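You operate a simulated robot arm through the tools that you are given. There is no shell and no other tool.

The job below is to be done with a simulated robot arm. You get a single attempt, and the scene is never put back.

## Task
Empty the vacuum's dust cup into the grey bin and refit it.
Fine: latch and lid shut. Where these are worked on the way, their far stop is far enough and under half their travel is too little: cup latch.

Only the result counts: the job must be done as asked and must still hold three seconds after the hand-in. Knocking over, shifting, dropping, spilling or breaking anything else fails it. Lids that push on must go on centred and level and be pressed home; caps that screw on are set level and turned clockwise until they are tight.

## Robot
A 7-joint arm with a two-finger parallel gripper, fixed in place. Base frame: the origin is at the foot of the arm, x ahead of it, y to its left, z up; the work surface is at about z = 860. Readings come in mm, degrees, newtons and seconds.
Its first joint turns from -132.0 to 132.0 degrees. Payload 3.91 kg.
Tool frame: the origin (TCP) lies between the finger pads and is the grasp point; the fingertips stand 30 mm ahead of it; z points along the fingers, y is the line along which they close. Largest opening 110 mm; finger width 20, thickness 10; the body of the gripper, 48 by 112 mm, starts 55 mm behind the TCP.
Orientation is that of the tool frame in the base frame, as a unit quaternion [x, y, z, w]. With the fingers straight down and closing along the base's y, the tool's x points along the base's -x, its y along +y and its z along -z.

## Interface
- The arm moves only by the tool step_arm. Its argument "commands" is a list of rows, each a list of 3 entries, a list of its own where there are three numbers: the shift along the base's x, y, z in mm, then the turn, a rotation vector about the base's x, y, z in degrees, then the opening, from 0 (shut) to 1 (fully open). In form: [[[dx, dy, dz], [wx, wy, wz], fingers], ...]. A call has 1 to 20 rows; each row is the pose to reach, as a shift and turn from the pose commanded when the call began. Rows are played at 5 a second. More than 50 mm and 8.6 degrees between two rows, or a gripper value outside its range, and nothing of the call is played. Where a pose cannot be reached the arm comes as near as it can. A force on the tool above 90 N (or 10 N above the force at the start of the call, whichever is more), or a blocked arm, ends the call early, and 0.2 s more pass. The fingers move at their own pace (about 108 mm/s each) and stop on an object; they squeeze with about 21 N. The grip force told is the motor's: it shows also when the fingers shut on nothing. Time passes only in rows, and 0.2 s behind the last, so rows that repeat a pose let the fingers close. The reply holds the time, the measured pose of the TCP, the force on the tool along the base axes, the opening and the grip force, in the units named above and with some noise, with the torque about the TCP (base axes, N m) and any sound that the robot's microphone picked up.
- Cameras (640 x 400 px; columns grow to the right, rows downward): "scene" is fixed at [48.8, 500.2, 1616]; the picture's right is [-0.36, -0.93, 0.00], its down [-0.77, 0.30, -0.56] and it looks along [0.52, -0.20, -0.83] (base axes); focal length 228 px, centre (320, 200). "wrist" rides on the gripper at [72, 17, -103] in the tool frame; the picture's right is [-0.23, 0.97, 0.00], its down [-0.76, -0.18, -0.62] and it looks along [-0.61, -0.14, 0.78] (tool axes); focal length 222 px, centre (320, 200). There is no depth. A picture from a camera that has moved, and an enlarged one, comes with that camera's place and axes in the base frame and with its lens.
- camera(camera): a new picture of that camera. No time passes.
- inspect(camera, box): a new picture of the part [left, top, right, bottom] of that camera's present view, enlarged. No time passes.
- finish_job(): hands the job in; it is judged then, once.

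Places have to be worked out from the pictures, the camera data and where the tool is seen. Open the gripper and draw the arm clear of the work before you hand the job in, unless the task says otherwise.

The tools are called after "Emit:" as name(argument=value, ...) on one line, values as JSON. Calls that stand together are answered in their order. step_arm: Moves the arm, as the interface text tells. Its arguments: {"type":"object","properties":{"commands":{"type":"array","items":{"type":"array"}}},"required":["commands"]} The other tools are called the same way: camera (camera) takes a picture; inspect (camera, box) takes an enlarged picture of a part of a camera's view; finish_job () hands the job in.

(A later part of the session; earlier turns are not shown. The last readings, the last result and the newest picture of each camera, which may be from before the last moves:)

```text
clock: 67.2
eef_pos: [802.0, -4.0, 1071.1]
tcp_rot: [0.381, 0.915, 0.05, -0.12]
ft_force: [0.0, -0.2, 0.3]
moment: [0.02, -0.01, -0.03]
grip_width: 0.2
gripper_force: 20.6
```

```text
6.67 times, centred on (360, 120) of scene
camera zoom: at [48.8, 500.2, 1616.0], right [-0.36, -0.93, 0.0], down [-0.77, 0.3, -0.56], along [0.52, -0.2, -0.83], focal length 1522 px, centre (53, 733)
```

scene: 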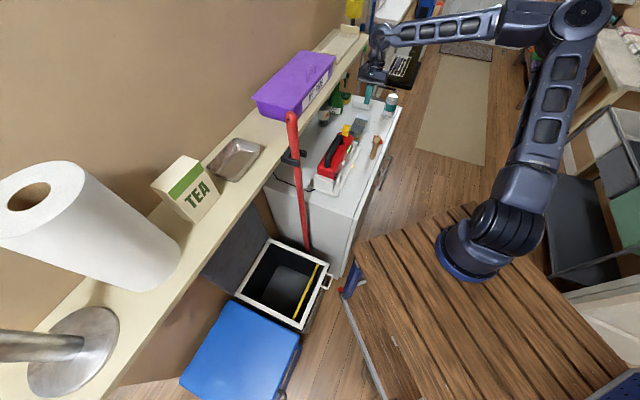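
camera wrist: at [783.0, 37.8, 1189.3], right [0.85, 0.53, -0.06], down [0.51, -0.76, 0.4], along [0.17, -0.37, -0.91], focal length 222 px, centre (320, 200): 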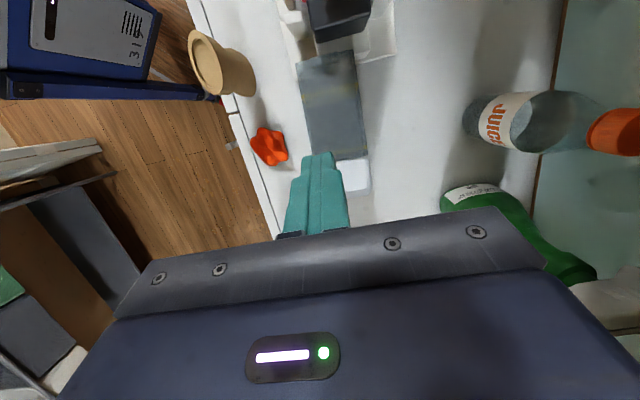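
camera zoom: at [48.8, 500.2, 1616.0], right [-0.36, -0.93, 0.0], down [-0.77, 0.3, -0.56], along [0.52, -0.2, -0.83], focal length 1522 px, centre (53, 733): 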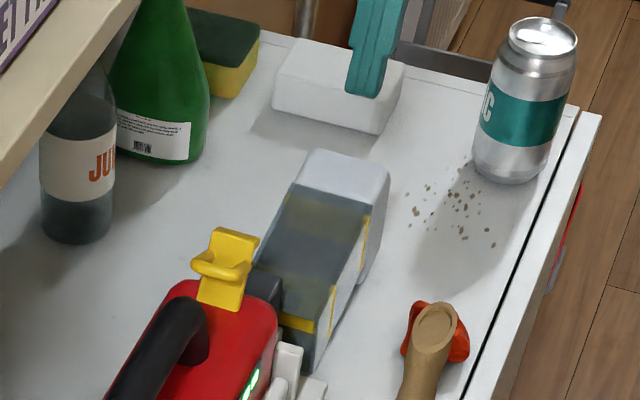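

The cup slid out downward and now stands upright on the cabinet just in front of the dock; I see no debris around it. I level the tool and go up a bit for a clean top view to re-measure its pose.

Emit:
step_arm(commands=[[[-4, -4, 10], [-3.5, -3.5, 0], 0.3], [[-10, -10, 30], [-7, -7, 0], 0.6], [[-20, -20, 55], [-10.6, -10.6, 0], 0.82], [[-35, -20, 80], [-10.6, -10.6, 0], 0.82], [[-55, -5, 100], [-10.6, -10.6, 0], 0.82], [[-55, -5, 100], [-10.6, -10.6, 0], 0.82]])

Emit:
inspect(camera="wrist", box=[260, 40, 440, 220])

Emit:
camera(camera="wrist")

```text
clock: 68.6
eef_pos: [744.5, -13.9, 1169.3]
tcp_rot: [0.384, 0.923, 0.0, 0.0]
ft_force: [-1.4, 0.4, 0.5]
moment: [0.02, 0.04, 0.01]
grip_width: 90.5
gripper_force: 0.0
```

```text
2.22 times, centred on (350, 130) of wrist
camera zoom: at [705.3, 50.3, 1272.3], right [0.85, 0.53, 0.0], down [0.41, -0.67, 0.62], along [0.33, -0.53, -0.78], focal length 494 px, centre (253, 356)
```

zoom: 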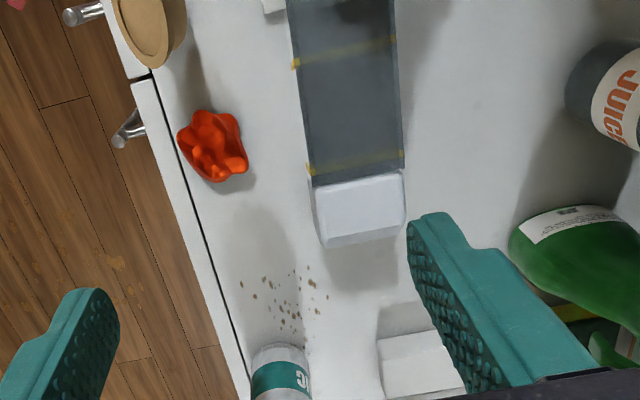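

```text
taken
camera wrist: at [705.3, 50.3, 1272.3], right [0.85, 0.53, 0.0], down [0.41, -0.67, 0.62], along [0.33, -0.53, -0.78], focal length 222 px, centre (320, 200)
```

wrist: 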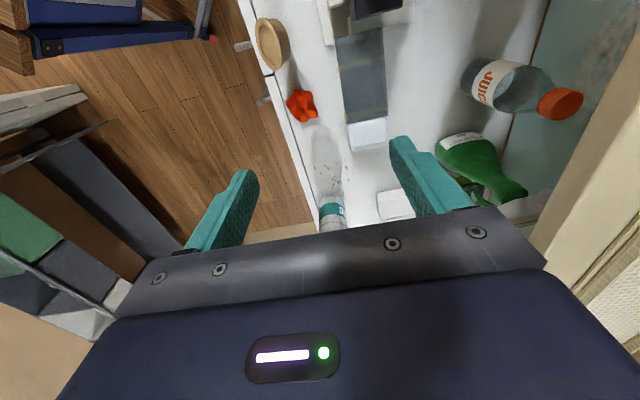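

The cup is resting on its nose foot and back edge, pitched ~16° with its back low (back top z≈917, front top z≈951), centre r≈577. I line the open hand up over it and lower with fingers either side, aiming lower on the walls this time.

Emit:
step_arm(commands=[[[20, 10, -35], [0, 0, -1], 0.82], [[40, 20, -70], [0, 0, -2], 0.82], [[54.8, 25, -110], [0, 0, -2.7], 0.82], [[54.8, 25, -150], [0, 0, -2.7], 0.82], [[54.8, 25, -180], [0, 0, -2.7], 0.82], [[54.8, 25, -205], [0, 0, -2.7], 0.82], [[54.8, 25, -205], [0, 0, -2.7], 0.82]])

Emit:
camera(camera="wrist")

Emit:
inspect(camera="scene", box=[330, 90, 400, 140])

```text
clock: 70.2
eef_pos: [800.9, 15.2, 963.2]
tcp_rot: [0.405, 0.914, 0.001, 0.0]
ft_force: [0.0, -0.7, 0.0]
moment: [-0.01, -0.02, -0.03]
grip_width: 89.9
gripper_force: 0.0
```

```text
taken
camera wrist: at [764.2, 79.9, 1067.3], right [0.87, 0.48, 0.0], down [0.38, -0.68, 0.62], along [0.3, -0.54, -0.78], focal length 222 px, centre (320, 200)
```

wrist: 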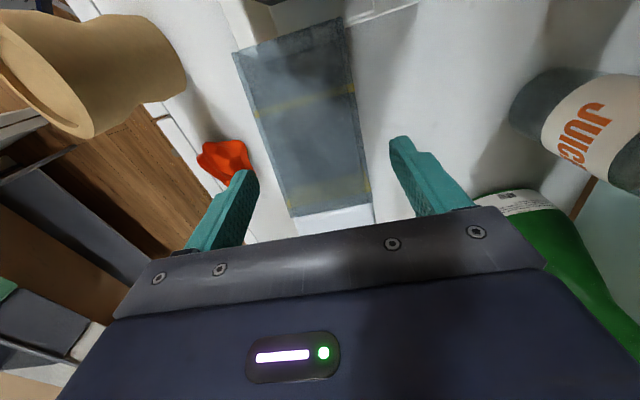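

```text
8.00 times, centred on (365, 115) of scene
camera zoom: at [48.8, 500.2, 1616.0], right [-0.36, -0.93, 0.0], down [-0.77, 0.3, -0.56], along [0.52, -0.2, -0.83], focal length 1826 px, centre (-40, 880)
```

zoom: 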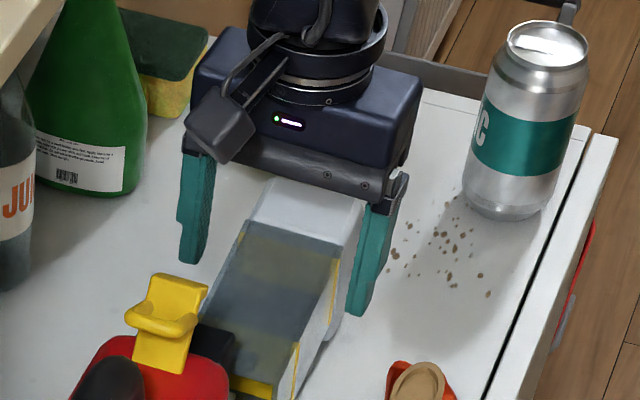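

Centred over the cup. I lower to z≈903 and close.

Emit:
step_arm(commands=[[[0, 0, -20], [0, 0, 0], 0.82], [[0, 0, -40], [0, 0, 0], 0.82], [[0, 0, -61], [0, 0, 0], 0.82], [[0, 0, -61], [0, 0, 0], 0.6], [[0, 0, -61], [0, 0, 0], 0.4], [[0, 0, -61], [0, 0, 0], 0], [[0, 0, -61], [0, 0, 0], 0]])

Emit:
camera(camera="wrist")

Emit:
inspect(camera="scene", box=[330, 90, 400, 140])

```text
clock: 71.8
eef_pos: [801.1, 15.2, 902.3]
tcp_rot: [0.407, 0.913, 0.0, -0.001]
ft_force: [0.5, -0.2, 0.3]
moment: [0.06, 0.01, -0.02]
grip_width: 60.1
gripper_force: 21.1
```

```text
taken
camera wrist: at [764.0, 79.4, 1006.8], right [0.87, 0.48, 0.0], down [0.38, -0.68, 0.62], along [0.3, -0.54, -0.78], focal length 222 px, centre (320, 200)
```

wrist: 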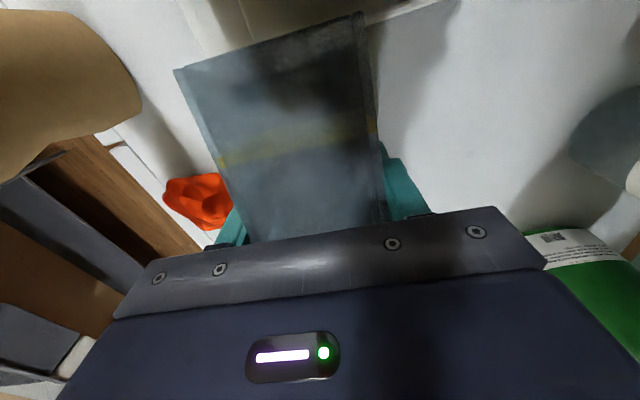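

```text
8.00 times, centred on (365, 115) of scene
camera zoom: at [48.8, 500.2, 1616.0], right [-0.36, -0.93, 0.0], down [-0.77, 0.3, -0.56], along [0.52, -0.2, -0.83], focal length 1826 px, centre (-40, 880)
```

zoom: 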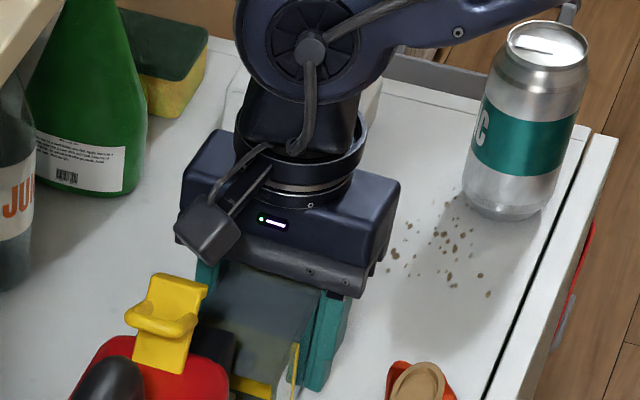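

Gripped at 60.1 mm. I lift very slowly, a few mm, and read the weight and width.

Emit:
step_arm(commands=[[[0, 0, 1], [0, 0, 0], 0], [[0, 0, 2], [0, 0, 0], 0], [[0, 0, 3], [0, 0, 0], 0], [[0, 0, 4], [0, 0, 0], 0], [[0, 0, 5], [0, 0, 0], 0], [[0, 0, 6], [0, 0, 0], 0], [[0, 0, 6], [0, 0, 0], 0]])

Emit:
camera(camera="wrist")

```text
clock: 73.4
eef_pos: [802.2, 13.5, 911.0]
tcp_rot: [0.406, 0.914, 0.001, 0.001]
ft_force: [0.6, -0.4, -0.8]
moment: [0.04, 0.06, -0.03]
grip_width: 59.8
gripper_force: 20.7
```

```text
taken
camera wrist: at [765.0, 78.9, 1013.7], right [0.87, 0.48, 0.0], down [0.38, -0.68, 0.62], along [0.3, -0.54, -0.78], focal length 222 px, centre (320, 200)
```

wrist: 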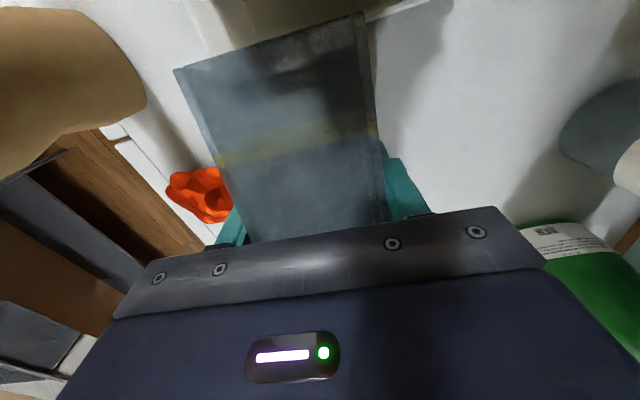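

The cup came up with the hand (unchanged in view), weight reading small. I keep lifting slowly and check again.

Emit:
step_arm(commands=[[[0, 0, 3], [0, 0, 0], 0], [[0, 0, 6], [0, 0, 0], 0], [[0, 0, 10], [0, 0, 0], 0], [[0, 0, 14], [0, 0, 0], 0], [[0, 0, 18], [0, 0, 0], 0], [[0, 0, 22], [0, 0, 0], 0], [[0, 0, 26], [0, 0, 0], 0], [[0, 0, 30], [0, 0, 0], 0], [[0, 0, 30], [0, 0, 0], 0]])

Emit:
camera(camera="wrist")

Emit:
inspect(camera="scene", box=[330, 90, 400, 140])

```text
clock: 75.4
eef_pos: [802.2, 13.6, 940.2]
tcp_rot: [0.406, 0.914, 0.0, 0.0]
ft_force: [-0.3, -0.4, -1.7]
moment: [0.05, 0.03, -0.02]
grip_width: 59.9
gripper_force: 20.6
```

```text
taken
camera wrist: at [765.5, 78.5, 1043.8], right [0.87, 0.48, 0.0], down [0.38, -0.68, 0.62], along [0.3, -0.54, -0.78], focal length 222 px, centre (320, 200)
```

wrist: 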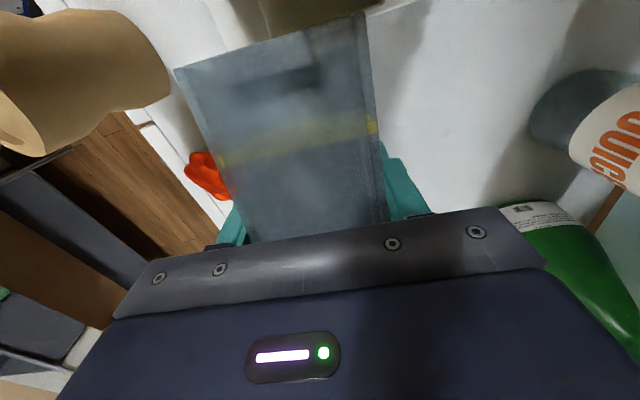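

```text
8.00 times, centred on (365, 115) of scene
camera zoom: at [48.8, 500.2, 1616.0], right [-0.36, -0.93, 0.0], down [-0.77, 0.3, -0.56], along [0.52, -0.2, -0.83], focal length 1826 px, centre (-40, 880)
```

zoom: 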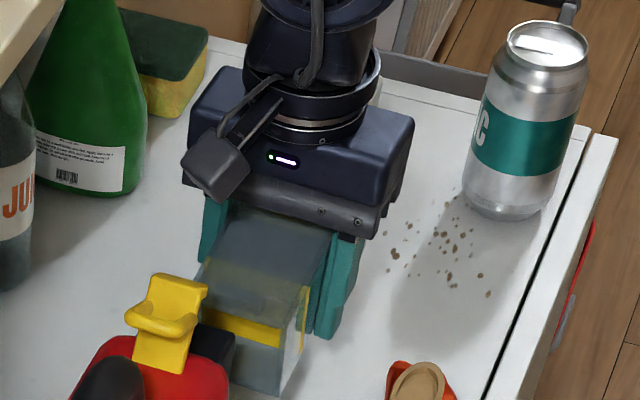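

Held well at 36 mm height. I rotate the cup slowly to bring its mouth from slightly down to slightly up.

Emit:
step_arm(commands=[[[0, 0, 2], [1.8, 1.8, 0], 0], [[0, 0, 4], [3.6, 3.6, 0], 0], [[0, 0, 6], [5.4, 5.4, 0], 0], [[0, 0, 8], [7.2, 7.2, 0], 0], [[0, 0, 10], [9, 9, 0], 0], [[0, 0, 12], [10.8, 10.8, 0], 0], [[0, 0, 14], [12.6, 12.6, 0], 0], [[0, 0, 16], [14.4, 14.4, 0], 0], [[0, 0, 18], [16.2, 16.2, 0], 0], [[0, 0, 20], [18, 18, 0], 0], [[0, 0, 20], [18, 18, 0], 0]])

Emit:
camera(camera="wrist")

Emit:
inspect(camera="scene", box=[330, 80, 410, 140])

```text
clock: 77.8
eef_pos: [799.8, 13.8, 959.8]
tcp_rot: [0.396, 0.891, 0.08, -0.206]
ft_force: [0.0, 0.2, -1.3]
moment: [0.06, 0.04, 0.02]
grip_width: 59.8
gripper_force: 21.0
```

```text
taken
camera wrist: at [800.5, 41.9, 1084.1], right [0.86, 0.5, -0.12], down [0.52, -0.82, 0.24], along [0.02, -0.27, -0.96], focal length 222 px, centre (320, 200)
```

wrist: 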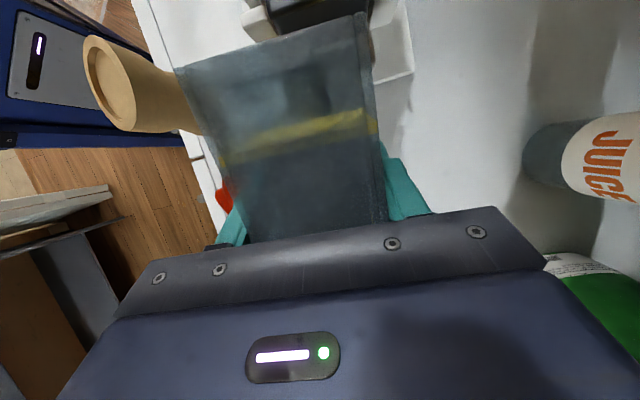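

```text
6.67 times, centred on (370, 110) of scene
camera zoom: at [48.8, 500.2, 1616.0], right [-0.36, -0.93, 0.0], down [-0.77, 0.3, -0.56], along [0.52, -0.2, -0.83], focal length 1522 px, centre (-13, 800)
```

zoom: 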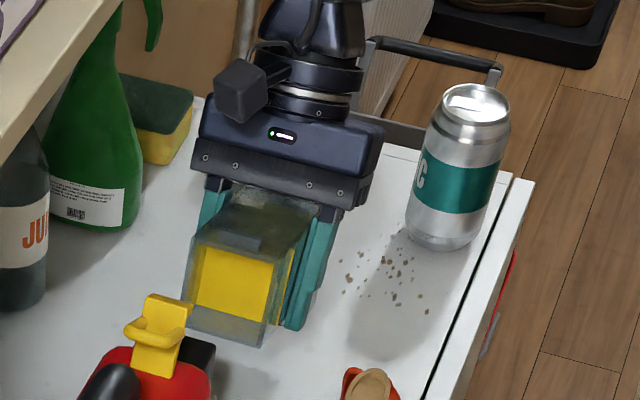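

The cup now tilts mouth-up and I can see into it from the scene camera; I enlarge to see its contents.

Emit:
inspect(camera="scene", box=[350, 95, 385, 130])

Emit:
inspect(camera="wrist", box=[160, 0, 420, 240])

```text
11.43 times, centred on (368, 112) of scene
camera zoom: at [48.8, 500.2, 1616.0], right [-0.36, -0.93, 0.0], down [-0.77, 0.3, -0.56], along [0.52, -0.2, -0.83], focal length 2609 px, centre (-223, 1200)
```

zoom: 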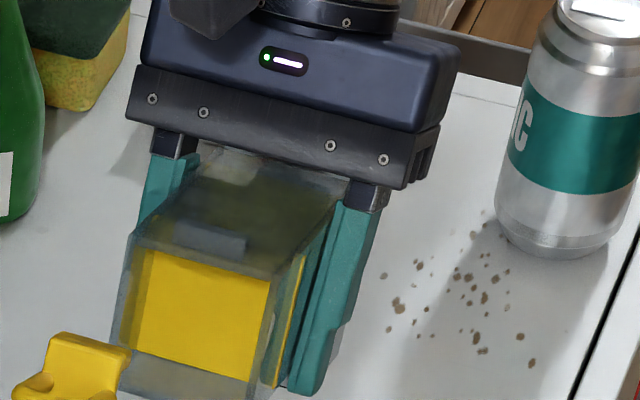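

```text
1.67 times, centred on (290, 120) of wrist
camera zoom: at [800.5, 41.9, 1084.1], right [0.86, 0.5, -0.12], down [0.52, -0.82, 0.24], along [0.02, -0.27, -0.96], focal length 370 px, centre (370, 333)
```

zoom: 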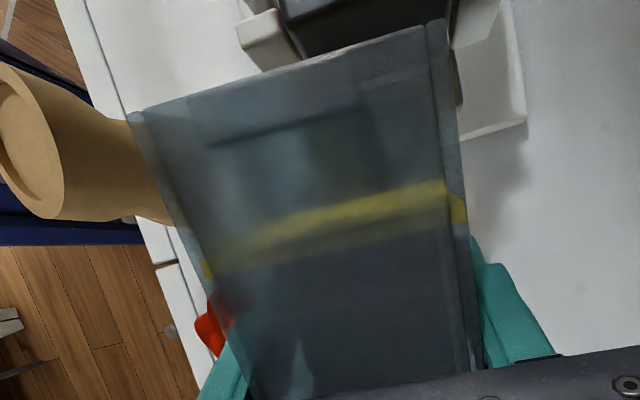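

Inside there is a yellow inner panel; I'll tip the mouth down over the bin and watch. I now raise the cup gently (about 12 mm per row) and draw it toward me.

Emit:
step_arm(commands=[[[0, 0, 6], [0, 0, 0], 0], [[0, 0, 14], [0, 0, 0], 0], [[-2, -2, 24], [0, 0, 0], 0], [[-5, -5, 35], [0, 0, 0], 0], [[-8, -8, 46], [0, 0, 0], 0], [[-11, -11, 57], [0, 0, 0], 0], [[-14, -14, 68], [0, 0, 0], 0], [[-17, -17, 79], [0, 0, 0], 0], [[-20, -20, 90], [0, 0, 0], 0], [[-23, -23, 100], [0, 0, 0], 0], [[-26, -26, 108], [0, 0, 0], 0], [[-28, -28, 112], [0, 0, 0], 0], [[-28, -28, 112], [0, 0, 0], 0]])

Emit:
camera(camera="wrist")

```text
clock: 80.6
eef_pos: [772.6, -14.4, 1071.7]
tcp_rot: [0.396, 0.891, 0.079, -0.205]
ft_force: [0.7, -0.3, -1.2]
moment: [0.02, 0.06, -0.01]
grip_width: 59.8
gripper_force: 21.1
```

```text
taken
camera wrist: at [773.0, 14.8, 1196.0], right [0.86, 0.5, -0.12], down [0.52, -0.82, 0.24], along [0.02, -0.27, -0.96], focal length 222 px, centre (320, 200)
```

wrist: 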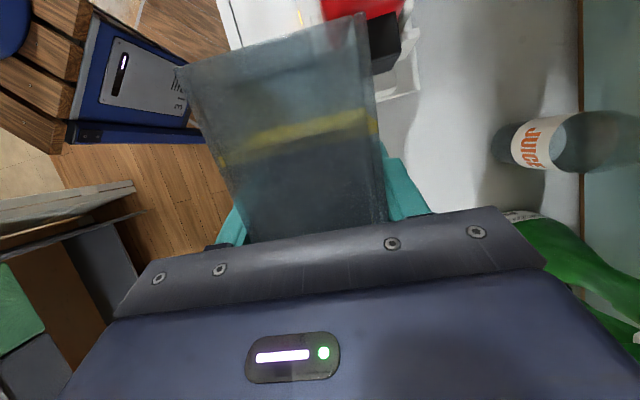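

Still held. I carry it toward the bin without turning yet, staying well in front of the pole, at ~18 mm per row.

Emit:
step_arm(commands=[[[-8, 5, 0], [0, 0, 0], 0], [[-22, 15, 2], [0, 0, 0], 0], [[-38, 25, 4], [0, 0, 0], 0], [[-54, 36, 6], [0, 0, 0], 0], [[-72, 48, 8], [0, 0, 0], 0], [[-91, 60, 8], [0, 0, 0], 0], [[-105, 72, 8], [0, 0, 0], 0], [[-119, 85, 8], [0, 0, 0], 0], [[-133, 97, 8], [0, 0, 0], 0], [[-147, 110, 8], [0, 0, 0], 0], [[-162, 122, 8], [0, 0, 0], 0], [[-176, 134, 8], [0, 0, 0], 0], [[-190, 147, 8], [0, 0, 0], 0], [[-204, 159, 8], [0, 0, 0], 0], [[-217, 172, 8], [0, 0, 0], 0], [[-230, 185, 8], [0, 0, 0], 0], [[-243, 198, 8], [0, 0, 0], 0], [[-256, 211, 8], [0, 0, 0], 0], [[-266, 221, 8], [0, 0, 0], 0], [[-272, 227, 8], [0, 0, 0], 0]])

Emit:
camera(camera="scene")

Emit:
camera(camera="wrist")

```text
clock: 84.8
eef_pos: [499.6, 212.0, 1081.4]
tcp_rot: [0.396, 0.891, 0.08, -0.206]
ft_force: [-0.8, 0.5, -1.1]
moment: [0.0, 0.02, 0.0]
grip_width: 59.8
gripper_force: 20.7
```

```text
taken
```

scene: 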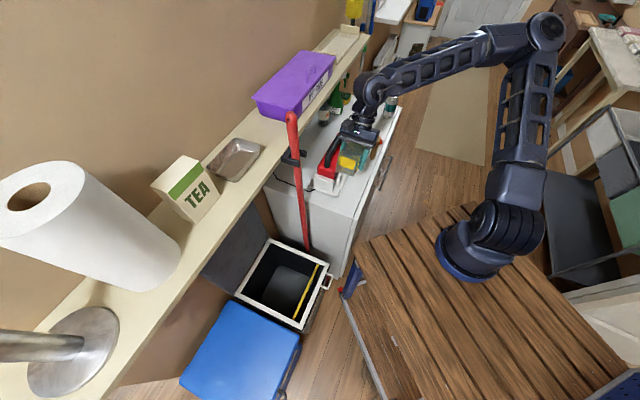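

```text
taken
camera wrist: at [500.6, 241.3, 1204.7], right [0.86, 0.5, -0.12], down [0.52, -0.82, 0.24], along [0.02, -0.27, -0.96], focal length 222 px, centre (320, 200)
```

wrist: 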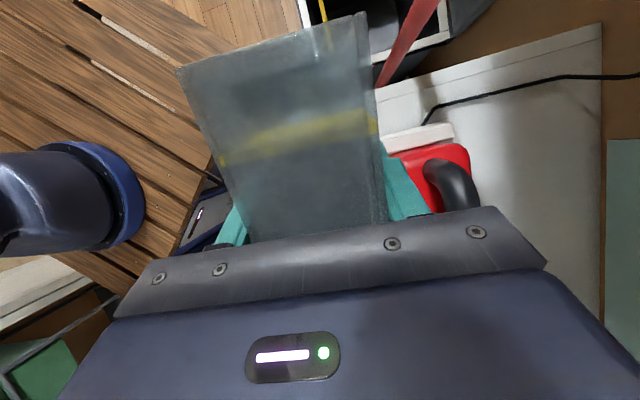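

Cup held steady. I continue past the pole to a place in front of the bin.

Emit:
step_arm(commands=[[[-6, 6, 0], [0, 0, 0], 0], [[-18, 18, 0], [0, 0, 0], 0], [[-31, 31, 0], [0, 0, 0], 0], [[-44, 44, 0], [0, 0, 0], 0], [[-57, 57, 0], [0, 0, 0], 0], [[-70, 70, 0], [0, 0, 0], 0], [[-84, 84, 0], [0, 0, 0], 0], [[-98, 98, 0], [0, 0, 0], 0], [[-112, 112, 0], [0, 0, 0], 0], [[-126, 126, 0], [0, 0, 0], 0], [[-138, 140, 0], [0, 0, 0], 0], [[-149, 155, 0], [0, 0, 0], 0], [[-160, 170, 0], [0, 0, 0], 0], [[-171, 185, 0], [0, 0, 0], 0], [[-182, 200, 0], [0, 0, 0], 0], [[-193, 215, 0], [0, 0, 0], 0], [[-203, 230, 0], [0, 0, 0], 0], [[-212, 243, 0], [0, 0, 0], 0], [[-218, 252, 0], [0, 0, 0], 0], [[-218, 252, 0], [0, 0, 0], 0]])

Emit:
camera(camera="scene")

Emit:
camera(camera="wrist")

```text
clock: 89.0
eef_pos: [283.1, 463.3, 1080.9]
tcp_rot: [0.396, 0.892, 0.079, -0.204]
ft_force: [-0.3, 0.0, -1.0]
moment: [0.04, 0.04, -0.01]
grip_width: 59.9
gripper_force: 20.5
```

```text
taken
```

scene: 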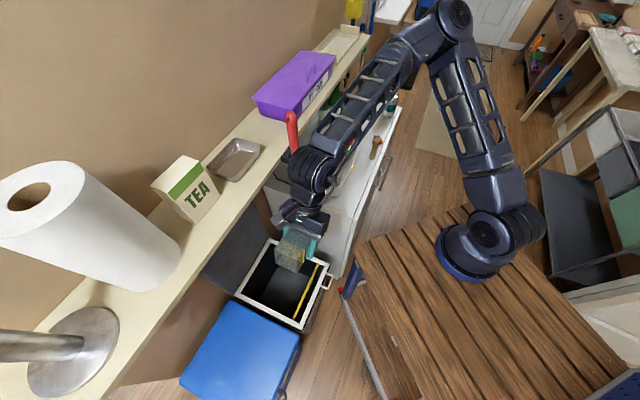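

```text
taken
camera wrist: at [283.1, 492.7, 1203.8], right [0.86, 0.5, -0.12], down [0.52, -0.82, 0.24], along [0.02, -0.27, -0.96], focal length 222 px, centre (320, 200)
```

wrist: 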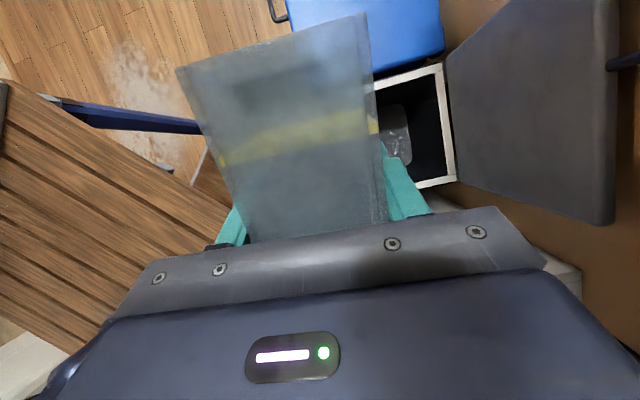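

The cup is before the bin. I take a close look at its mouth from the scene camera.

Emit:
inspect(camera="scene", box=[265, 200, 345, 280])

```text
5.00 times, centred on (305, 240) of scene
camera zoom: at [48.8, 500.2, 1616.0], right [-0.36, -0.93, 0.0], down [-0.77, 0.3, -0.56], along [0.52, -0.2, -0.83], focal length 1141 px, centre (395, 0)
```

zoom: 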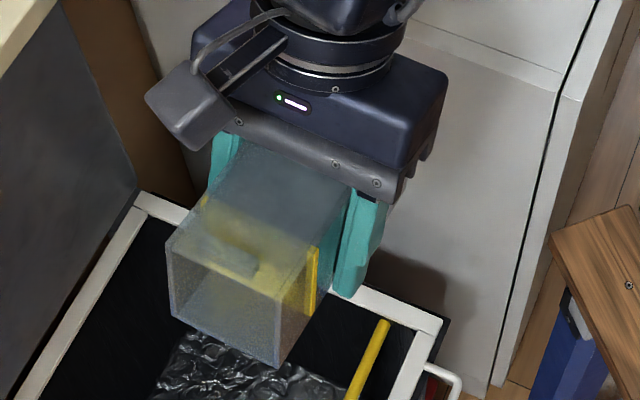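

I bring the cup level, then yaw it 93° so its mouth faces toward me and its nose toward the wall.

Emit:
step_arm(commands=[[[-3, -3, 0], [-1.3, -1.3, 0], 0], [[-6, -6, 0], [-2.7, -2.7, 0], 0], [[-10, -10, 0], [-4, -4, 0], 0], [[-14, -14, 0], [-5.4, -5.4, 0], 0], [[-17, -17, 0], [-6.7, -6.7, 0], 0], [[-17, -17, 0], [-6.7, -6.7, 0], 0]])

Emit:
step_arm(commands=[[[0, 0, 0], [0, 0, 3], 0], [[0, 0, 0], [0, 0, 7], 0], [[0, 0, 0], [0, 0, 12], 0], [[0, 0, 0], [0, 0, 17], 0], [[0, 0, 0], [0, 0, 22], 0], [[0, 0, 0], [0, 0, 27], 0], [[0, 0, 0], [0, 0, 32], 0], [[0, 0, 0], [0, 0, 37], 0], [[0, 0, 0], [0, 0, 42], 0], [[0, 0, 0], [0, 0, 47], 0], [[0, 0, 0], [0, 0, 52], 0], [[0, 0, 0], [0, 0, 57], 0], [[0, 0, 0], [0, 0, 62], 0], [[0, 0, 0], [0, 0, 67], 0], [[0, 0, 0], [0, 0, 72], 0], [[0, 0, 0], [0, 0, 77], 0], [[0, 0, 0], [0, 0, 82], 0], [[0, 0, 0], [0, 0, 87], 0], [[0, 0, 0], [0, 0, 91], 0], [[0, 0, 0], [0, 0, 92.7], 0]])

Emit:
camera(camera="scene")

Emit:
camera(camera="wrist")

```text
clock: 90.4
eef_pos: [265.4, 446.5, 1078.9]
tcp_rot: [0.402, 0.905, 0.049, -0.129]
ft_force: [0.4, -0.1, -1.5]
moment: [0.02, 0.02, 0.02]
grip_width: 60.0
gripper_force: 20.7
```

```text
clock: 94.6
eef_pos: [267.1, 447.4, 1080.0]
tcp_rot: [-0.377, 0.915, -0.059, -0.126]
ft_force: [0.1, -0.5, -1.6]
moment: [-0.05, 0.06, -0.01]
grip_width: 60.0
gripper_force: 21.2
```

```text
taken
```

scene: 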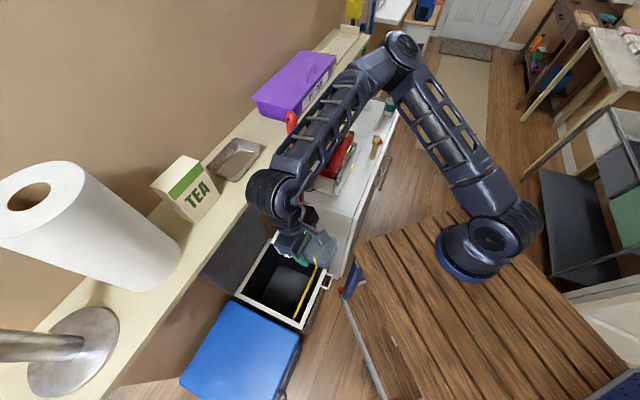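

```text
taken
camera wrist: at [224.0, 431.4, 1199.3], right [-0.53, 0.84, -0.08], down [0.76, 0.52, 0.39], along [0.37, 0.15, -0.92], focal length 222 px, centre (320, 200)
```

wrist: 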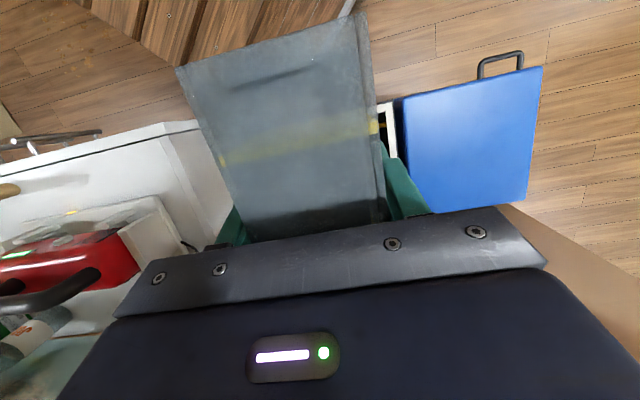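

Cup is level with its mouth toward me. I lower it over the bin mouth while easing the tool to vertical.

Emit:
step_arm(commands=[[[3, 3, -8], [0.4, -0.4, 0], 0], [[8, 8, -24], [1, -1, 0], 0], [[13, 13, -42], [2, -2, 0], 0], [[18, 18, -60], [2.8, -2.8, 0], 0], [[23, 23, -80], [3.6, -3.6, 0], 0], [[28, 28, -100], [4.4, -4.4, 0], 0], [[33, 33, -120], [5.2, -5.2, 0], 0], [[38, 38, -140], [6, -6, 0], 0], [[43, 43, -160], [6.8, -6.8, 0], 0], [[48, 48, -180], [7.6, -7.6, 0], 0], [[53, 53, -200], [8.4, -8.4, 0], 0], [[58, 58, -220], [9.2, -9.2, 0], 0], [[62, 62, -240], [10, -10, 0], 0], [[65, 65, -258], [10.7, -10.7, 0], 0], [[67, 67, -272], [11.3, -11.3, 0], 0], [[67, 67, -280], [11.3, -11.3, 0], 0], [[67, 67, -280], [11.3, -11.3, 0], 0]])

Emit:
camera(camera="scene")

Emit:
camera(camera="wrist")

```text
clock: 98.2
eef_pos: [324.8, 506.4, 812.0]
tcp_rot: [-0.385, 0.923, -0.001, 0.009]
ft_force: [0.8, 0.5, -0.7]
moment: [-0.04, 0.05, 0.0]
grip_width: 59.8
gripper_force: 20.5
```

```text
taken
```

scene: 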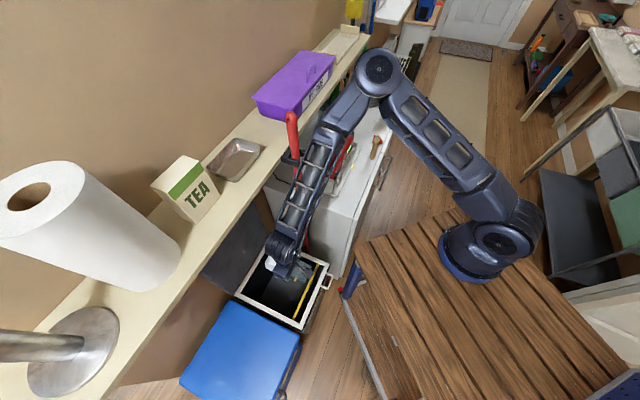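

```text
taken
camera wrist: at [258.3, 466.2, 914.6], right [-0.53, 0.85, -0.01], down [0.65, 0.41, 0.64], along [0.54, 0.33, -0.77], focal length 222 px, centre (320, 200)
```

wrist: 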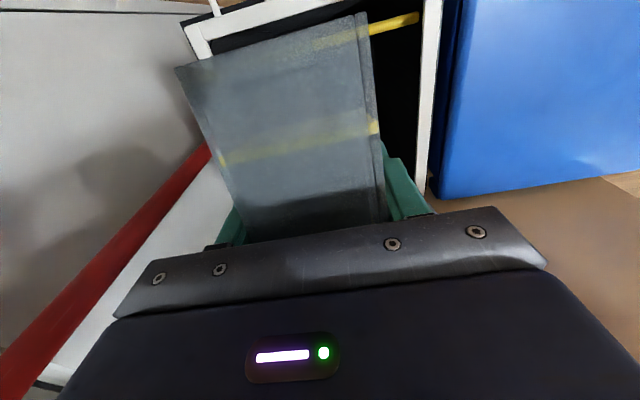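

The measured pose is ~17 mm short of the command though the tool force is nil. I check the forearm against the pole and shelf closely.

Emit:
inspect(camera="scene", box=[250, 90, 410, 290])

Emit:
inspect(camera="scene", box=[270, 100, 350, 200])

```text
2.00 times, centred on (330, 190) of scene
camera zoom: at [48.8, 500.2, 1616.0], right [-0.36, -0.93, 0.0], down [-0.77, 0.3, -0.56], along [0.52, -0.2, -0.83], focal length 457 px, centre (300, 220)
```

zoom: 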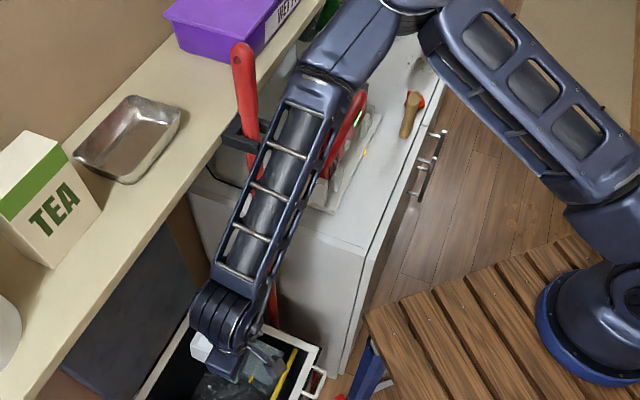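

```text
4.00 times, centred on (310, 150) of scene
camera zoom: at [48.8, 500.2, 1616.0], right [-0.36, -0.93, 0.0], down [-0.77, 0.3, -0.56], along [0.52, -0.2, -0.83], focal length 913 px, centre (360, 400)
```

zoom: 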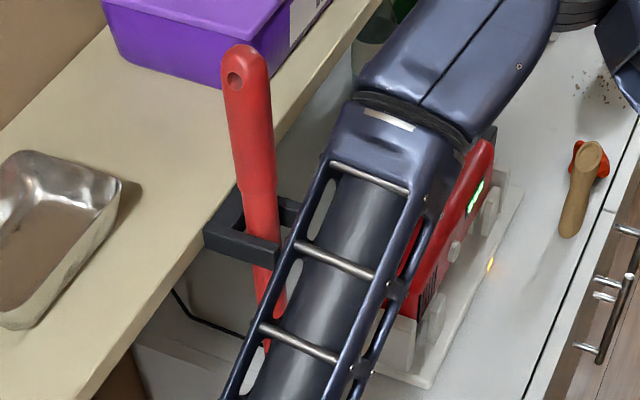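

The pole is held in a clip on the shelf; the forearm passes in front of it. I hold still a moment to see whether the arm is blocked or merely lagging.

Emit:
step_arm(commands=[[[0, 0, 0], [0, 0, 0], 0], [[0, 0, 0], [0, 0, 0], 0]])

Emit:
inspect(camera="scene", box=[270, 100, 350, 200])

```text
clock: 98.8
eef_pos: [323.3, 507.1, 811.1]
tcp_rot: [-0.384, 0.923, -0.003, 0.009]
ft_force: [0.1, 0.3, -1.0]
moment: [-0.06, 0.03, 0.01]
grip_width: 59.7
gripper_force: 21.4
```

```text
4.00 times, centred on (310, 150) of scene
camera zoom: at [48.8, 500.2, 1616.0], right [-0.36, -0.93, 0.0], down [-0.77, 0.3, -0.56], along [0.52, -0.2, -0.83], focal length 913 px, centre (360, 400)
```

zoom: 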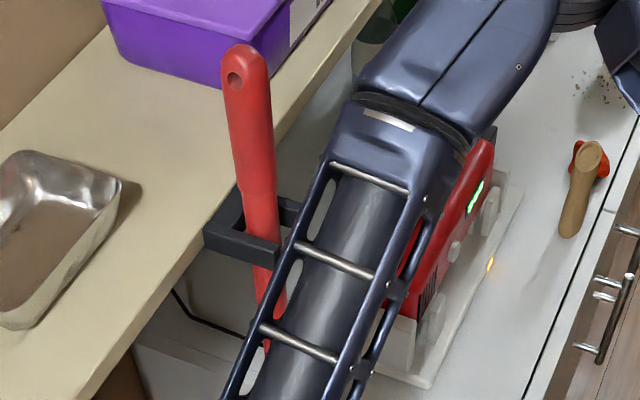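

The pose is steady, the pole undisturbed and the forearm geometrically ~150 mm from it, so it is a joint-range limit rather than contact. I raise a little and begin tipping the mouth down to see if the arm follows better.

Emit:
step_arm(commands=[[[-3, -2, 15], [0, 0, 0], 0], [[-4.7, -2.6, 30], [2.1, -2.1, 0], 0], [[-4.7, -2.6, 30], [4.2, -4.2, 0], 0], [[-4.7, -2.6, 30], [6.4, -6.4, 0], 0], [[-4.7, -2.6, 30], [8.5, -8.5, 0], 0], [[-4.7, -2.6, 30], [8.5, -8.5, 0], 0]])

Emit:
camera(camera="scene")

Emit:
camera(camera="wrist")

```text
clock: 100.2
eef_pos: [328.2, 512.2, 829.4]
tcp_rot: [-0.377, 0.92, 0.035, 0.1]
ft_force: [-0.2, 1.1, -1.2]
moment: [0.0, 0.03, 0.0]
grip_width: 60.0
gripper_force: 21.1
```

```text
taken
```

scene: 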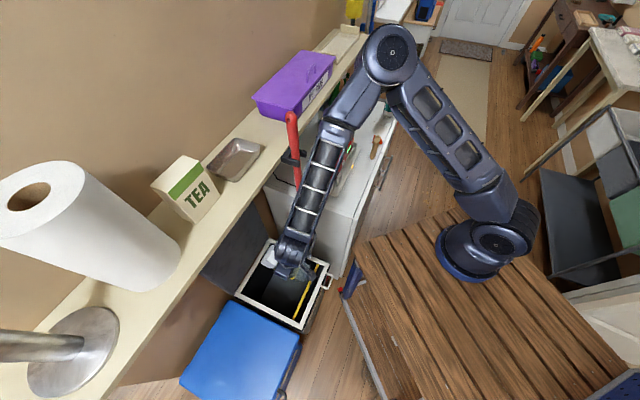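

```text
taken
camera wrist: at [250.0, 460.5, 916.4], right [-0.53, 0.85, 0.04], down [0.56, 0.31, 0.77], along [0.64, 0.43, -0.64], focal length 222 px, centre (320, 200)
```

wrist: 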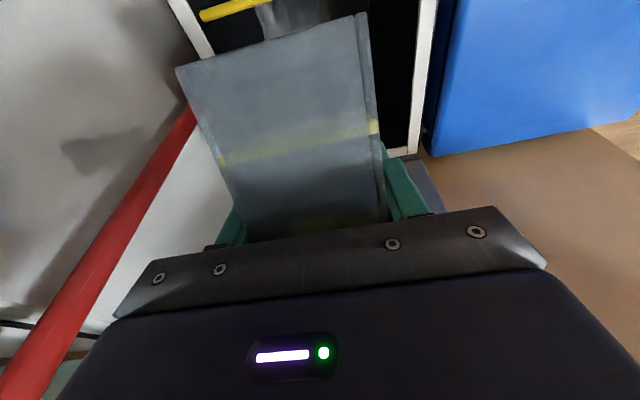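

The arm follows exactly again. I continue tipping the mouth down gradually while shifting outward so the fall stays over the middle of the bin.

Emit:
step_arm(commands=[[[4, 4, 2], [1.8, -1.8, 0], 0], [[8, 8, 4], [3.6, -3.6, 0], 0], [[12, 12, 6], [5.4, -5.4, 0], 0], [[16, 16, 8], [7.2, -7.2, 0], 0], [[20, 20, 10], [9, -9, 0], 0], [[24, 24, 12], [10.8, -10.8, 0], 0], [[28, 28, 14], [12.6, -12.6, 0], 0], [[31, 31, 16], [14.4, -14.4, 0], 0], [[34, 34, 18], [16.2, -16.2, 0], 0], [[37, 37, 20], [18, -18, 0], 0], [[39, 39, 21], [19.8, -19.8, 0], 0], [[39, 39, 21], [19.8, -19.8, 0], 0]])

Emit:
camera(camera="scene")

Emit:
camera(camera="wrist")

```text
clock: 102.8
eef_pos: [366.0, 549.9, 850.7]
tcp_rot: [-0.356, 0.87, 0.127, 0.317]
ft_force: [0.6, -0.2, -1.4]
moment: [-0.02, 0.08, -0.01]
grip_width: 59.9
gripper_force: 21.4
```

```text
taken
```

scene: 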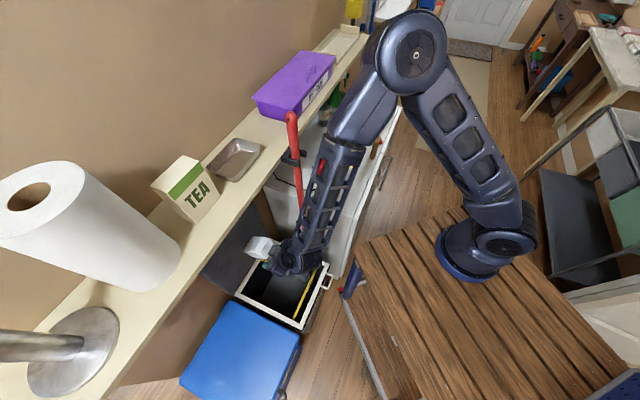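

```text
taken
camera wrist: at [267.9, 477.8, 883.4], right [-0.56, 0.82, 0.14], down [0.25, 0.0, 0.97], along [0.79, 0.57, -0.21], focal length 222 px, centre (320, 200)
```

wrist: 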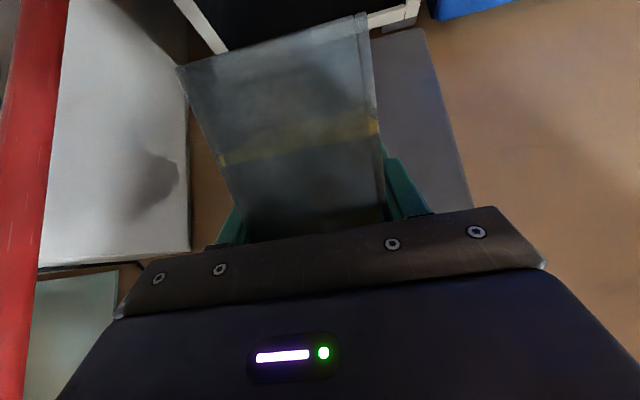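

Reached 56° mouth-down. I keep tipping to past vertical.

Emit:
step_arm(commands=[[[2, 2, 4], [2, -2, 0], 0], [[4, 4, 8], [4, -4, 0], 0], [[6, 6, 12], [6, -6, 0], 0], [[8, 8, 16], [8, -8, 0], 0], [[10, 10, 20], [10, -10, 0], 0], [[12, 12, 24], [12, -12, 0], 0], [[14, 14, 28], [14, -14, 0], 0], [[16, 16, 32], [16, -16, 0], 0], [[18, 18, 36], [18, -18, 0], 0], [[20, 20, 39], [20, -20, 0], 0], [[22, 22, 42], [22, -22, 0], 0], [[24, 24, 45], [24, -24, 0], 0], [[26, 26, 47], [26, -26, 0], 0], [[28, 28, 49], [28, -28, 0], 0], [[28, 28, 49], [28, -28, 0], 0], [[28, 28, 49], [28, -28, 0], 0], [[28, 28, 49], [28, -28, 0], 0]])

Emit:
camera(camera="scene")

Emit:
camera(camera="wrist")

```text
clock: 106.4
eef_pos: [396.2, 578.1, 899.7]
tcp_rot: [-0.288, 0.712, 0.242, 0.593]
ft_force: [0.2, 0.5, -1.5]
moment: [-0.04, 0.02, 0.0]
grip_width: 60.0
gripper_force: 20.9
```

```text
taken
```

scene: 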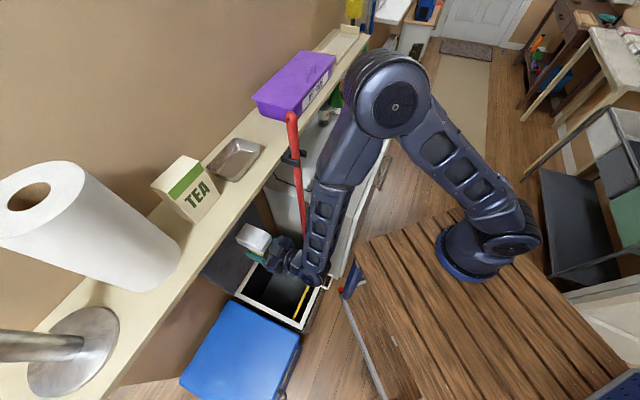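

```text
taken
camera wrist: at [302.3, 510.9, 847.2], right [-0.65, 0.73, 0.23], down [-0.21, -0.46, 0.86], along [0.73, 0.51, 0.46], focal length 222 px, centre (320, 200)
```

wrist: 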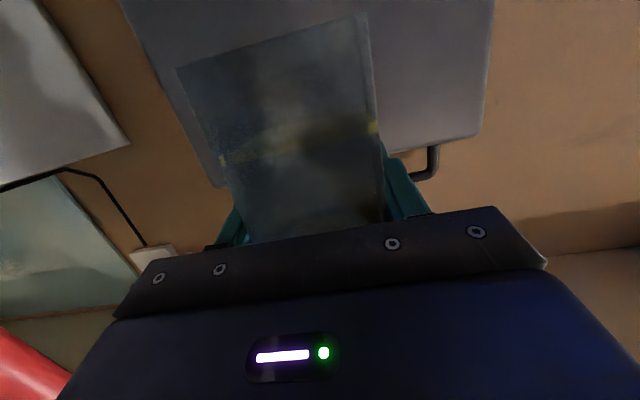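

The mouth points straight down over the bin. I look into the bin and at the cup for the dust.

Emit:
inspect(camera="scene", box=[225, 215, 345, 335])

Emit:
inspect(camera="wrist", box=[160, 0, 420, 240])

```text
3.33 times, centred on (285, 275) of scene
camera zoom: at [48.8, 500.2, 1616.0], right [-0.36, -0.93, 0.0], down [-0.77, 0.3, -0.56], along [0.52, -0.2, -0.83], focal length 761 px, centre (437, -50)
```

zoom: 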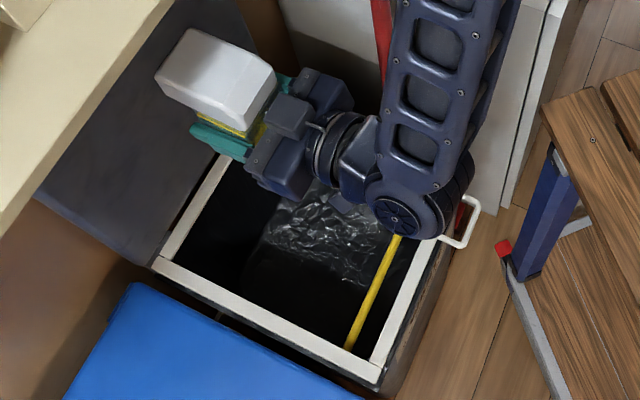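

```text
1.67 times, centred on (290, 120) of wrist
camera zoom: at [302.3, 510.9, 847.2], right [-0.65, 0.73, 0.23], down [-0.21, -0.46, 0.86], along [0.73, 0.51, 0.46], focal length 370 px, centre (370, 333)
```

zoom: 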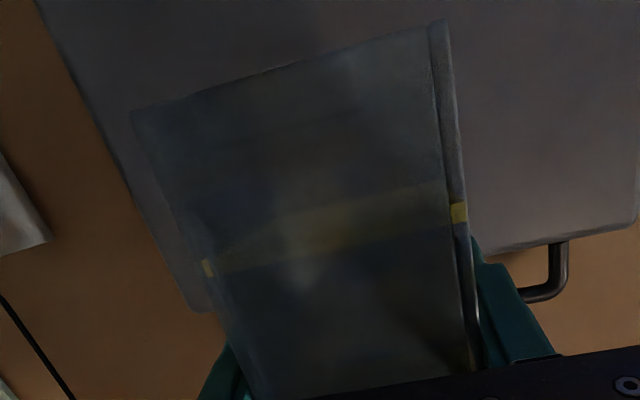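

No stray debris visible around; I tip a further 12° and jog gently to shake loose anything left, holding for a few seconds.

Emit:
step_arm(commands=[[[0, 0, 2], [2.1, -2.1, 0], 0], [[0, 0, 4], [4.2, -4.2, 0], 0], [[0, 0, 6], [6.3, -6.3, 0], 0], [[0, 0, 8], [8.4, -8.4, 0], 0], [[0, 0, 8], [8.4, -8.4, 0], 0], [[0, 0, 14], [8.4, -8.4, 0], 0], [[0, 0, 6], [8.4, -8.4, 0], 0], [[0, 0, 14], [8.4, -8.4, 0], 0], [[0, 0, 6], [8.4, -8.4, 0], 0], [[0, 0, 14], [8.4, -8.4, 0], 0], [[0, 0, 8], [8.4, -8.4, 0], 0], [[0, 0, 8], [8.4, -8.4, 0], 0], [[0, 0, 8], [8.4, -8.4, 0], 0], [[0, 0, 8], [8.4, -8.4, 0], 0], [[0, 0, 8], [8.4, -8.4, 0], 0]])

Emit:
inspect(camera="scene", box=[225, 215, 345, 335])

Emit:
inspect(camera="wrist", box=[160, 0, 420, 240])

```text
clock: 109.6
eef_pos: [396.0, 579.2, 908.5]
tcp_rot: [-0.262, 0.647, 0.272, 0.662]
ft_force: [0.0, 0.3, -0.4]
moment: [0.0, -0.01, -0.02]
grip_width: 59.7
gripper_force: 21.1
```

```text
3.33 times, centred on (285, 275) of scene
camera zoom: at [48.8, 500.2, 1616.0], right [-0.36, -0.93, 0.0], down [-0.77, 0.3, -0.56], along [0.52, -0.2, -0.83], focal length 761 px, centre (437, -50)
```

zoom: 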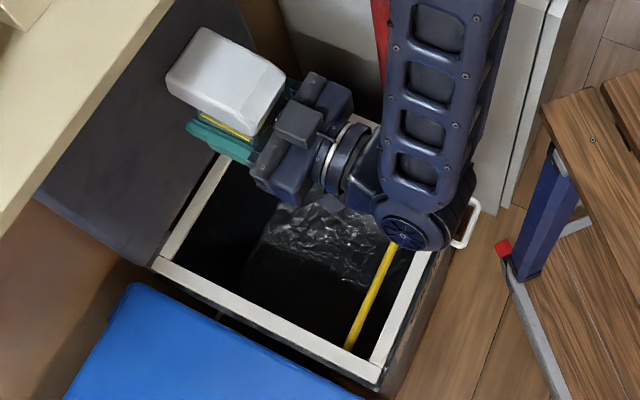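

```text
1.67 times, centred on (290, 120) of wrist
camera zoom: at [310.1, 520.3, 832.7], right [-0.68, 0.69, 0.23], down [-0.33, -0.58, 0.74], along [0.65, 0.43, 0.63], focal length 370 px, centre (370, 333)
```

zoom: 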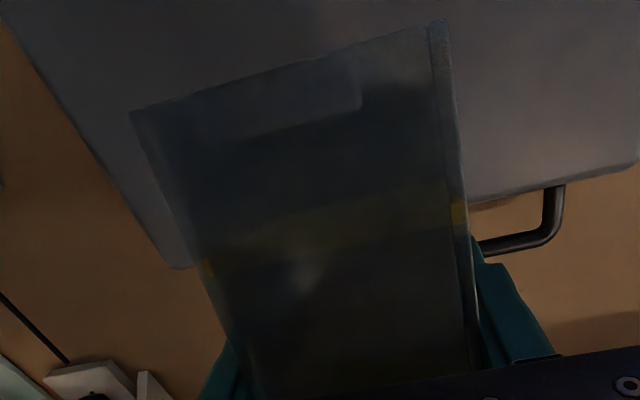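

Nothing visibly left or scattered. I tip the cup back level and lift clear so I can see the bin's inside and the cup again.

Emit:
step_arm(commands=[[[-2, -2, 0], [-3.5, 3.5, 0], 0], [[-5, -5, 0], [-7, 7, 0], 0], [[-9, -9, 0], [-10.5, 10.5, 0], 0], [[-14, -14, 0], [-14, 14, 0], 0], [[-19, -19, 0], [-17.5, 17.5, 0], 0], [[-24, -24, 0], [-21, 21, 0], 0], [[-29, -29, 0], [-24.5, 24.5, 0], 0], [[-34, -34, 2], [-28, 28, 0], 0], [[-40, -40, 4], [-31.5, 31.5, 0], 0], [[-46, -46, 8], [-35, 35, 0], 0], [[-52, -52, 12], [-38.5, 38.5, 0], 0], [[-60, -60, 18], [-42, 42, 0], 0], [[-68, -68, 26], [-46, 46, 0], 0], [[-76, -76, 34], [-50, 50, 0], 0], [[-84, -84, 44], [-54, 54, 0], 0], [[-92, -92, 54], [-58, 58, 0], 0], [[-98, -98, 64], [-62, 62, 0], 0], [[-104, -104, 74], [-66, 66, 0], 0], [[-108, -108, 82], [-70, 70, 0], 0], [[-110, -110, 90], [-72, 72, 0], 0]])

Emit:
camera(camera="scene")

Emit:
camera(camera="wrist")

```text
clock: 113.8
eef_pos: [287.9, 469.4, 997.5]
tcp_rot: [-0.379, 0.921, -0.04, -0.08]
ft_force: [-0.2, 0.3, -0.6]
moment: [-0.05, 0.03, 0.0]
grip_width: 60.0
gripper_force: 20.9
```

```text
taken
```

scene: 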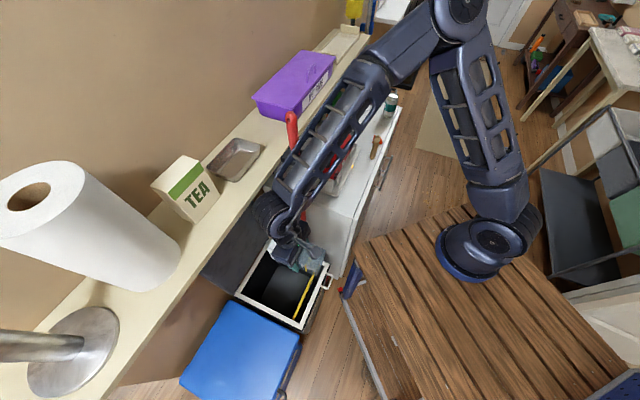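

```text
taken
camera wrist: at [236.0, 445.4, 1112.6], right [-0.53, 0.85, -0.05], down [0.73, 0.49, 0.48], along [0.43, 0.21, -0.88], focal length 222 px, centre (320, 200)
```

wrist: 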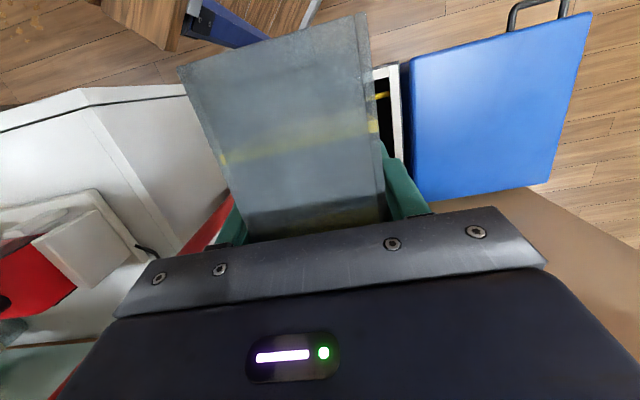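

Emit:
inspect(camera="scene", box=[225, 225, 345, 335])

Emit:
inspect(camera="scene", box=[265, 235, 335, 285])

```text
3.64 times, centred on (285, 280) of scene
camera zoom: at [48.8, 500.2, 1616.0], right [-0.36, -0.93, 0.0], down [-0.77, 0.3, -0.56], along [0.52, -0.2, -0.83], focal length 830 px, centre (447, -91)
```

zoom: 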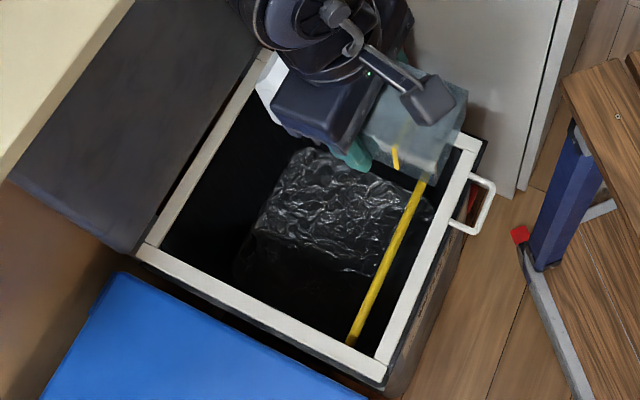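

```text
8.00 times, centred on (300, 260) of scene
camera zoom: at [48.8, 500.2, 1616.0], right [-0.36, -0.93, 0.0], down [-0.77, 0.3, -0.56], along [0.52, -0.2, -0.83], focal length 1826 px, centre (480, -280)
```

zoom: 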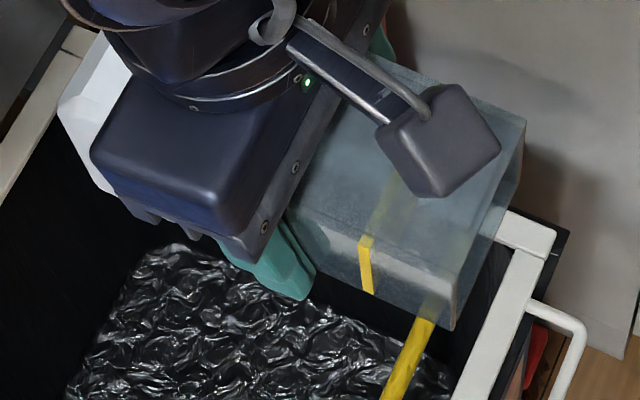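

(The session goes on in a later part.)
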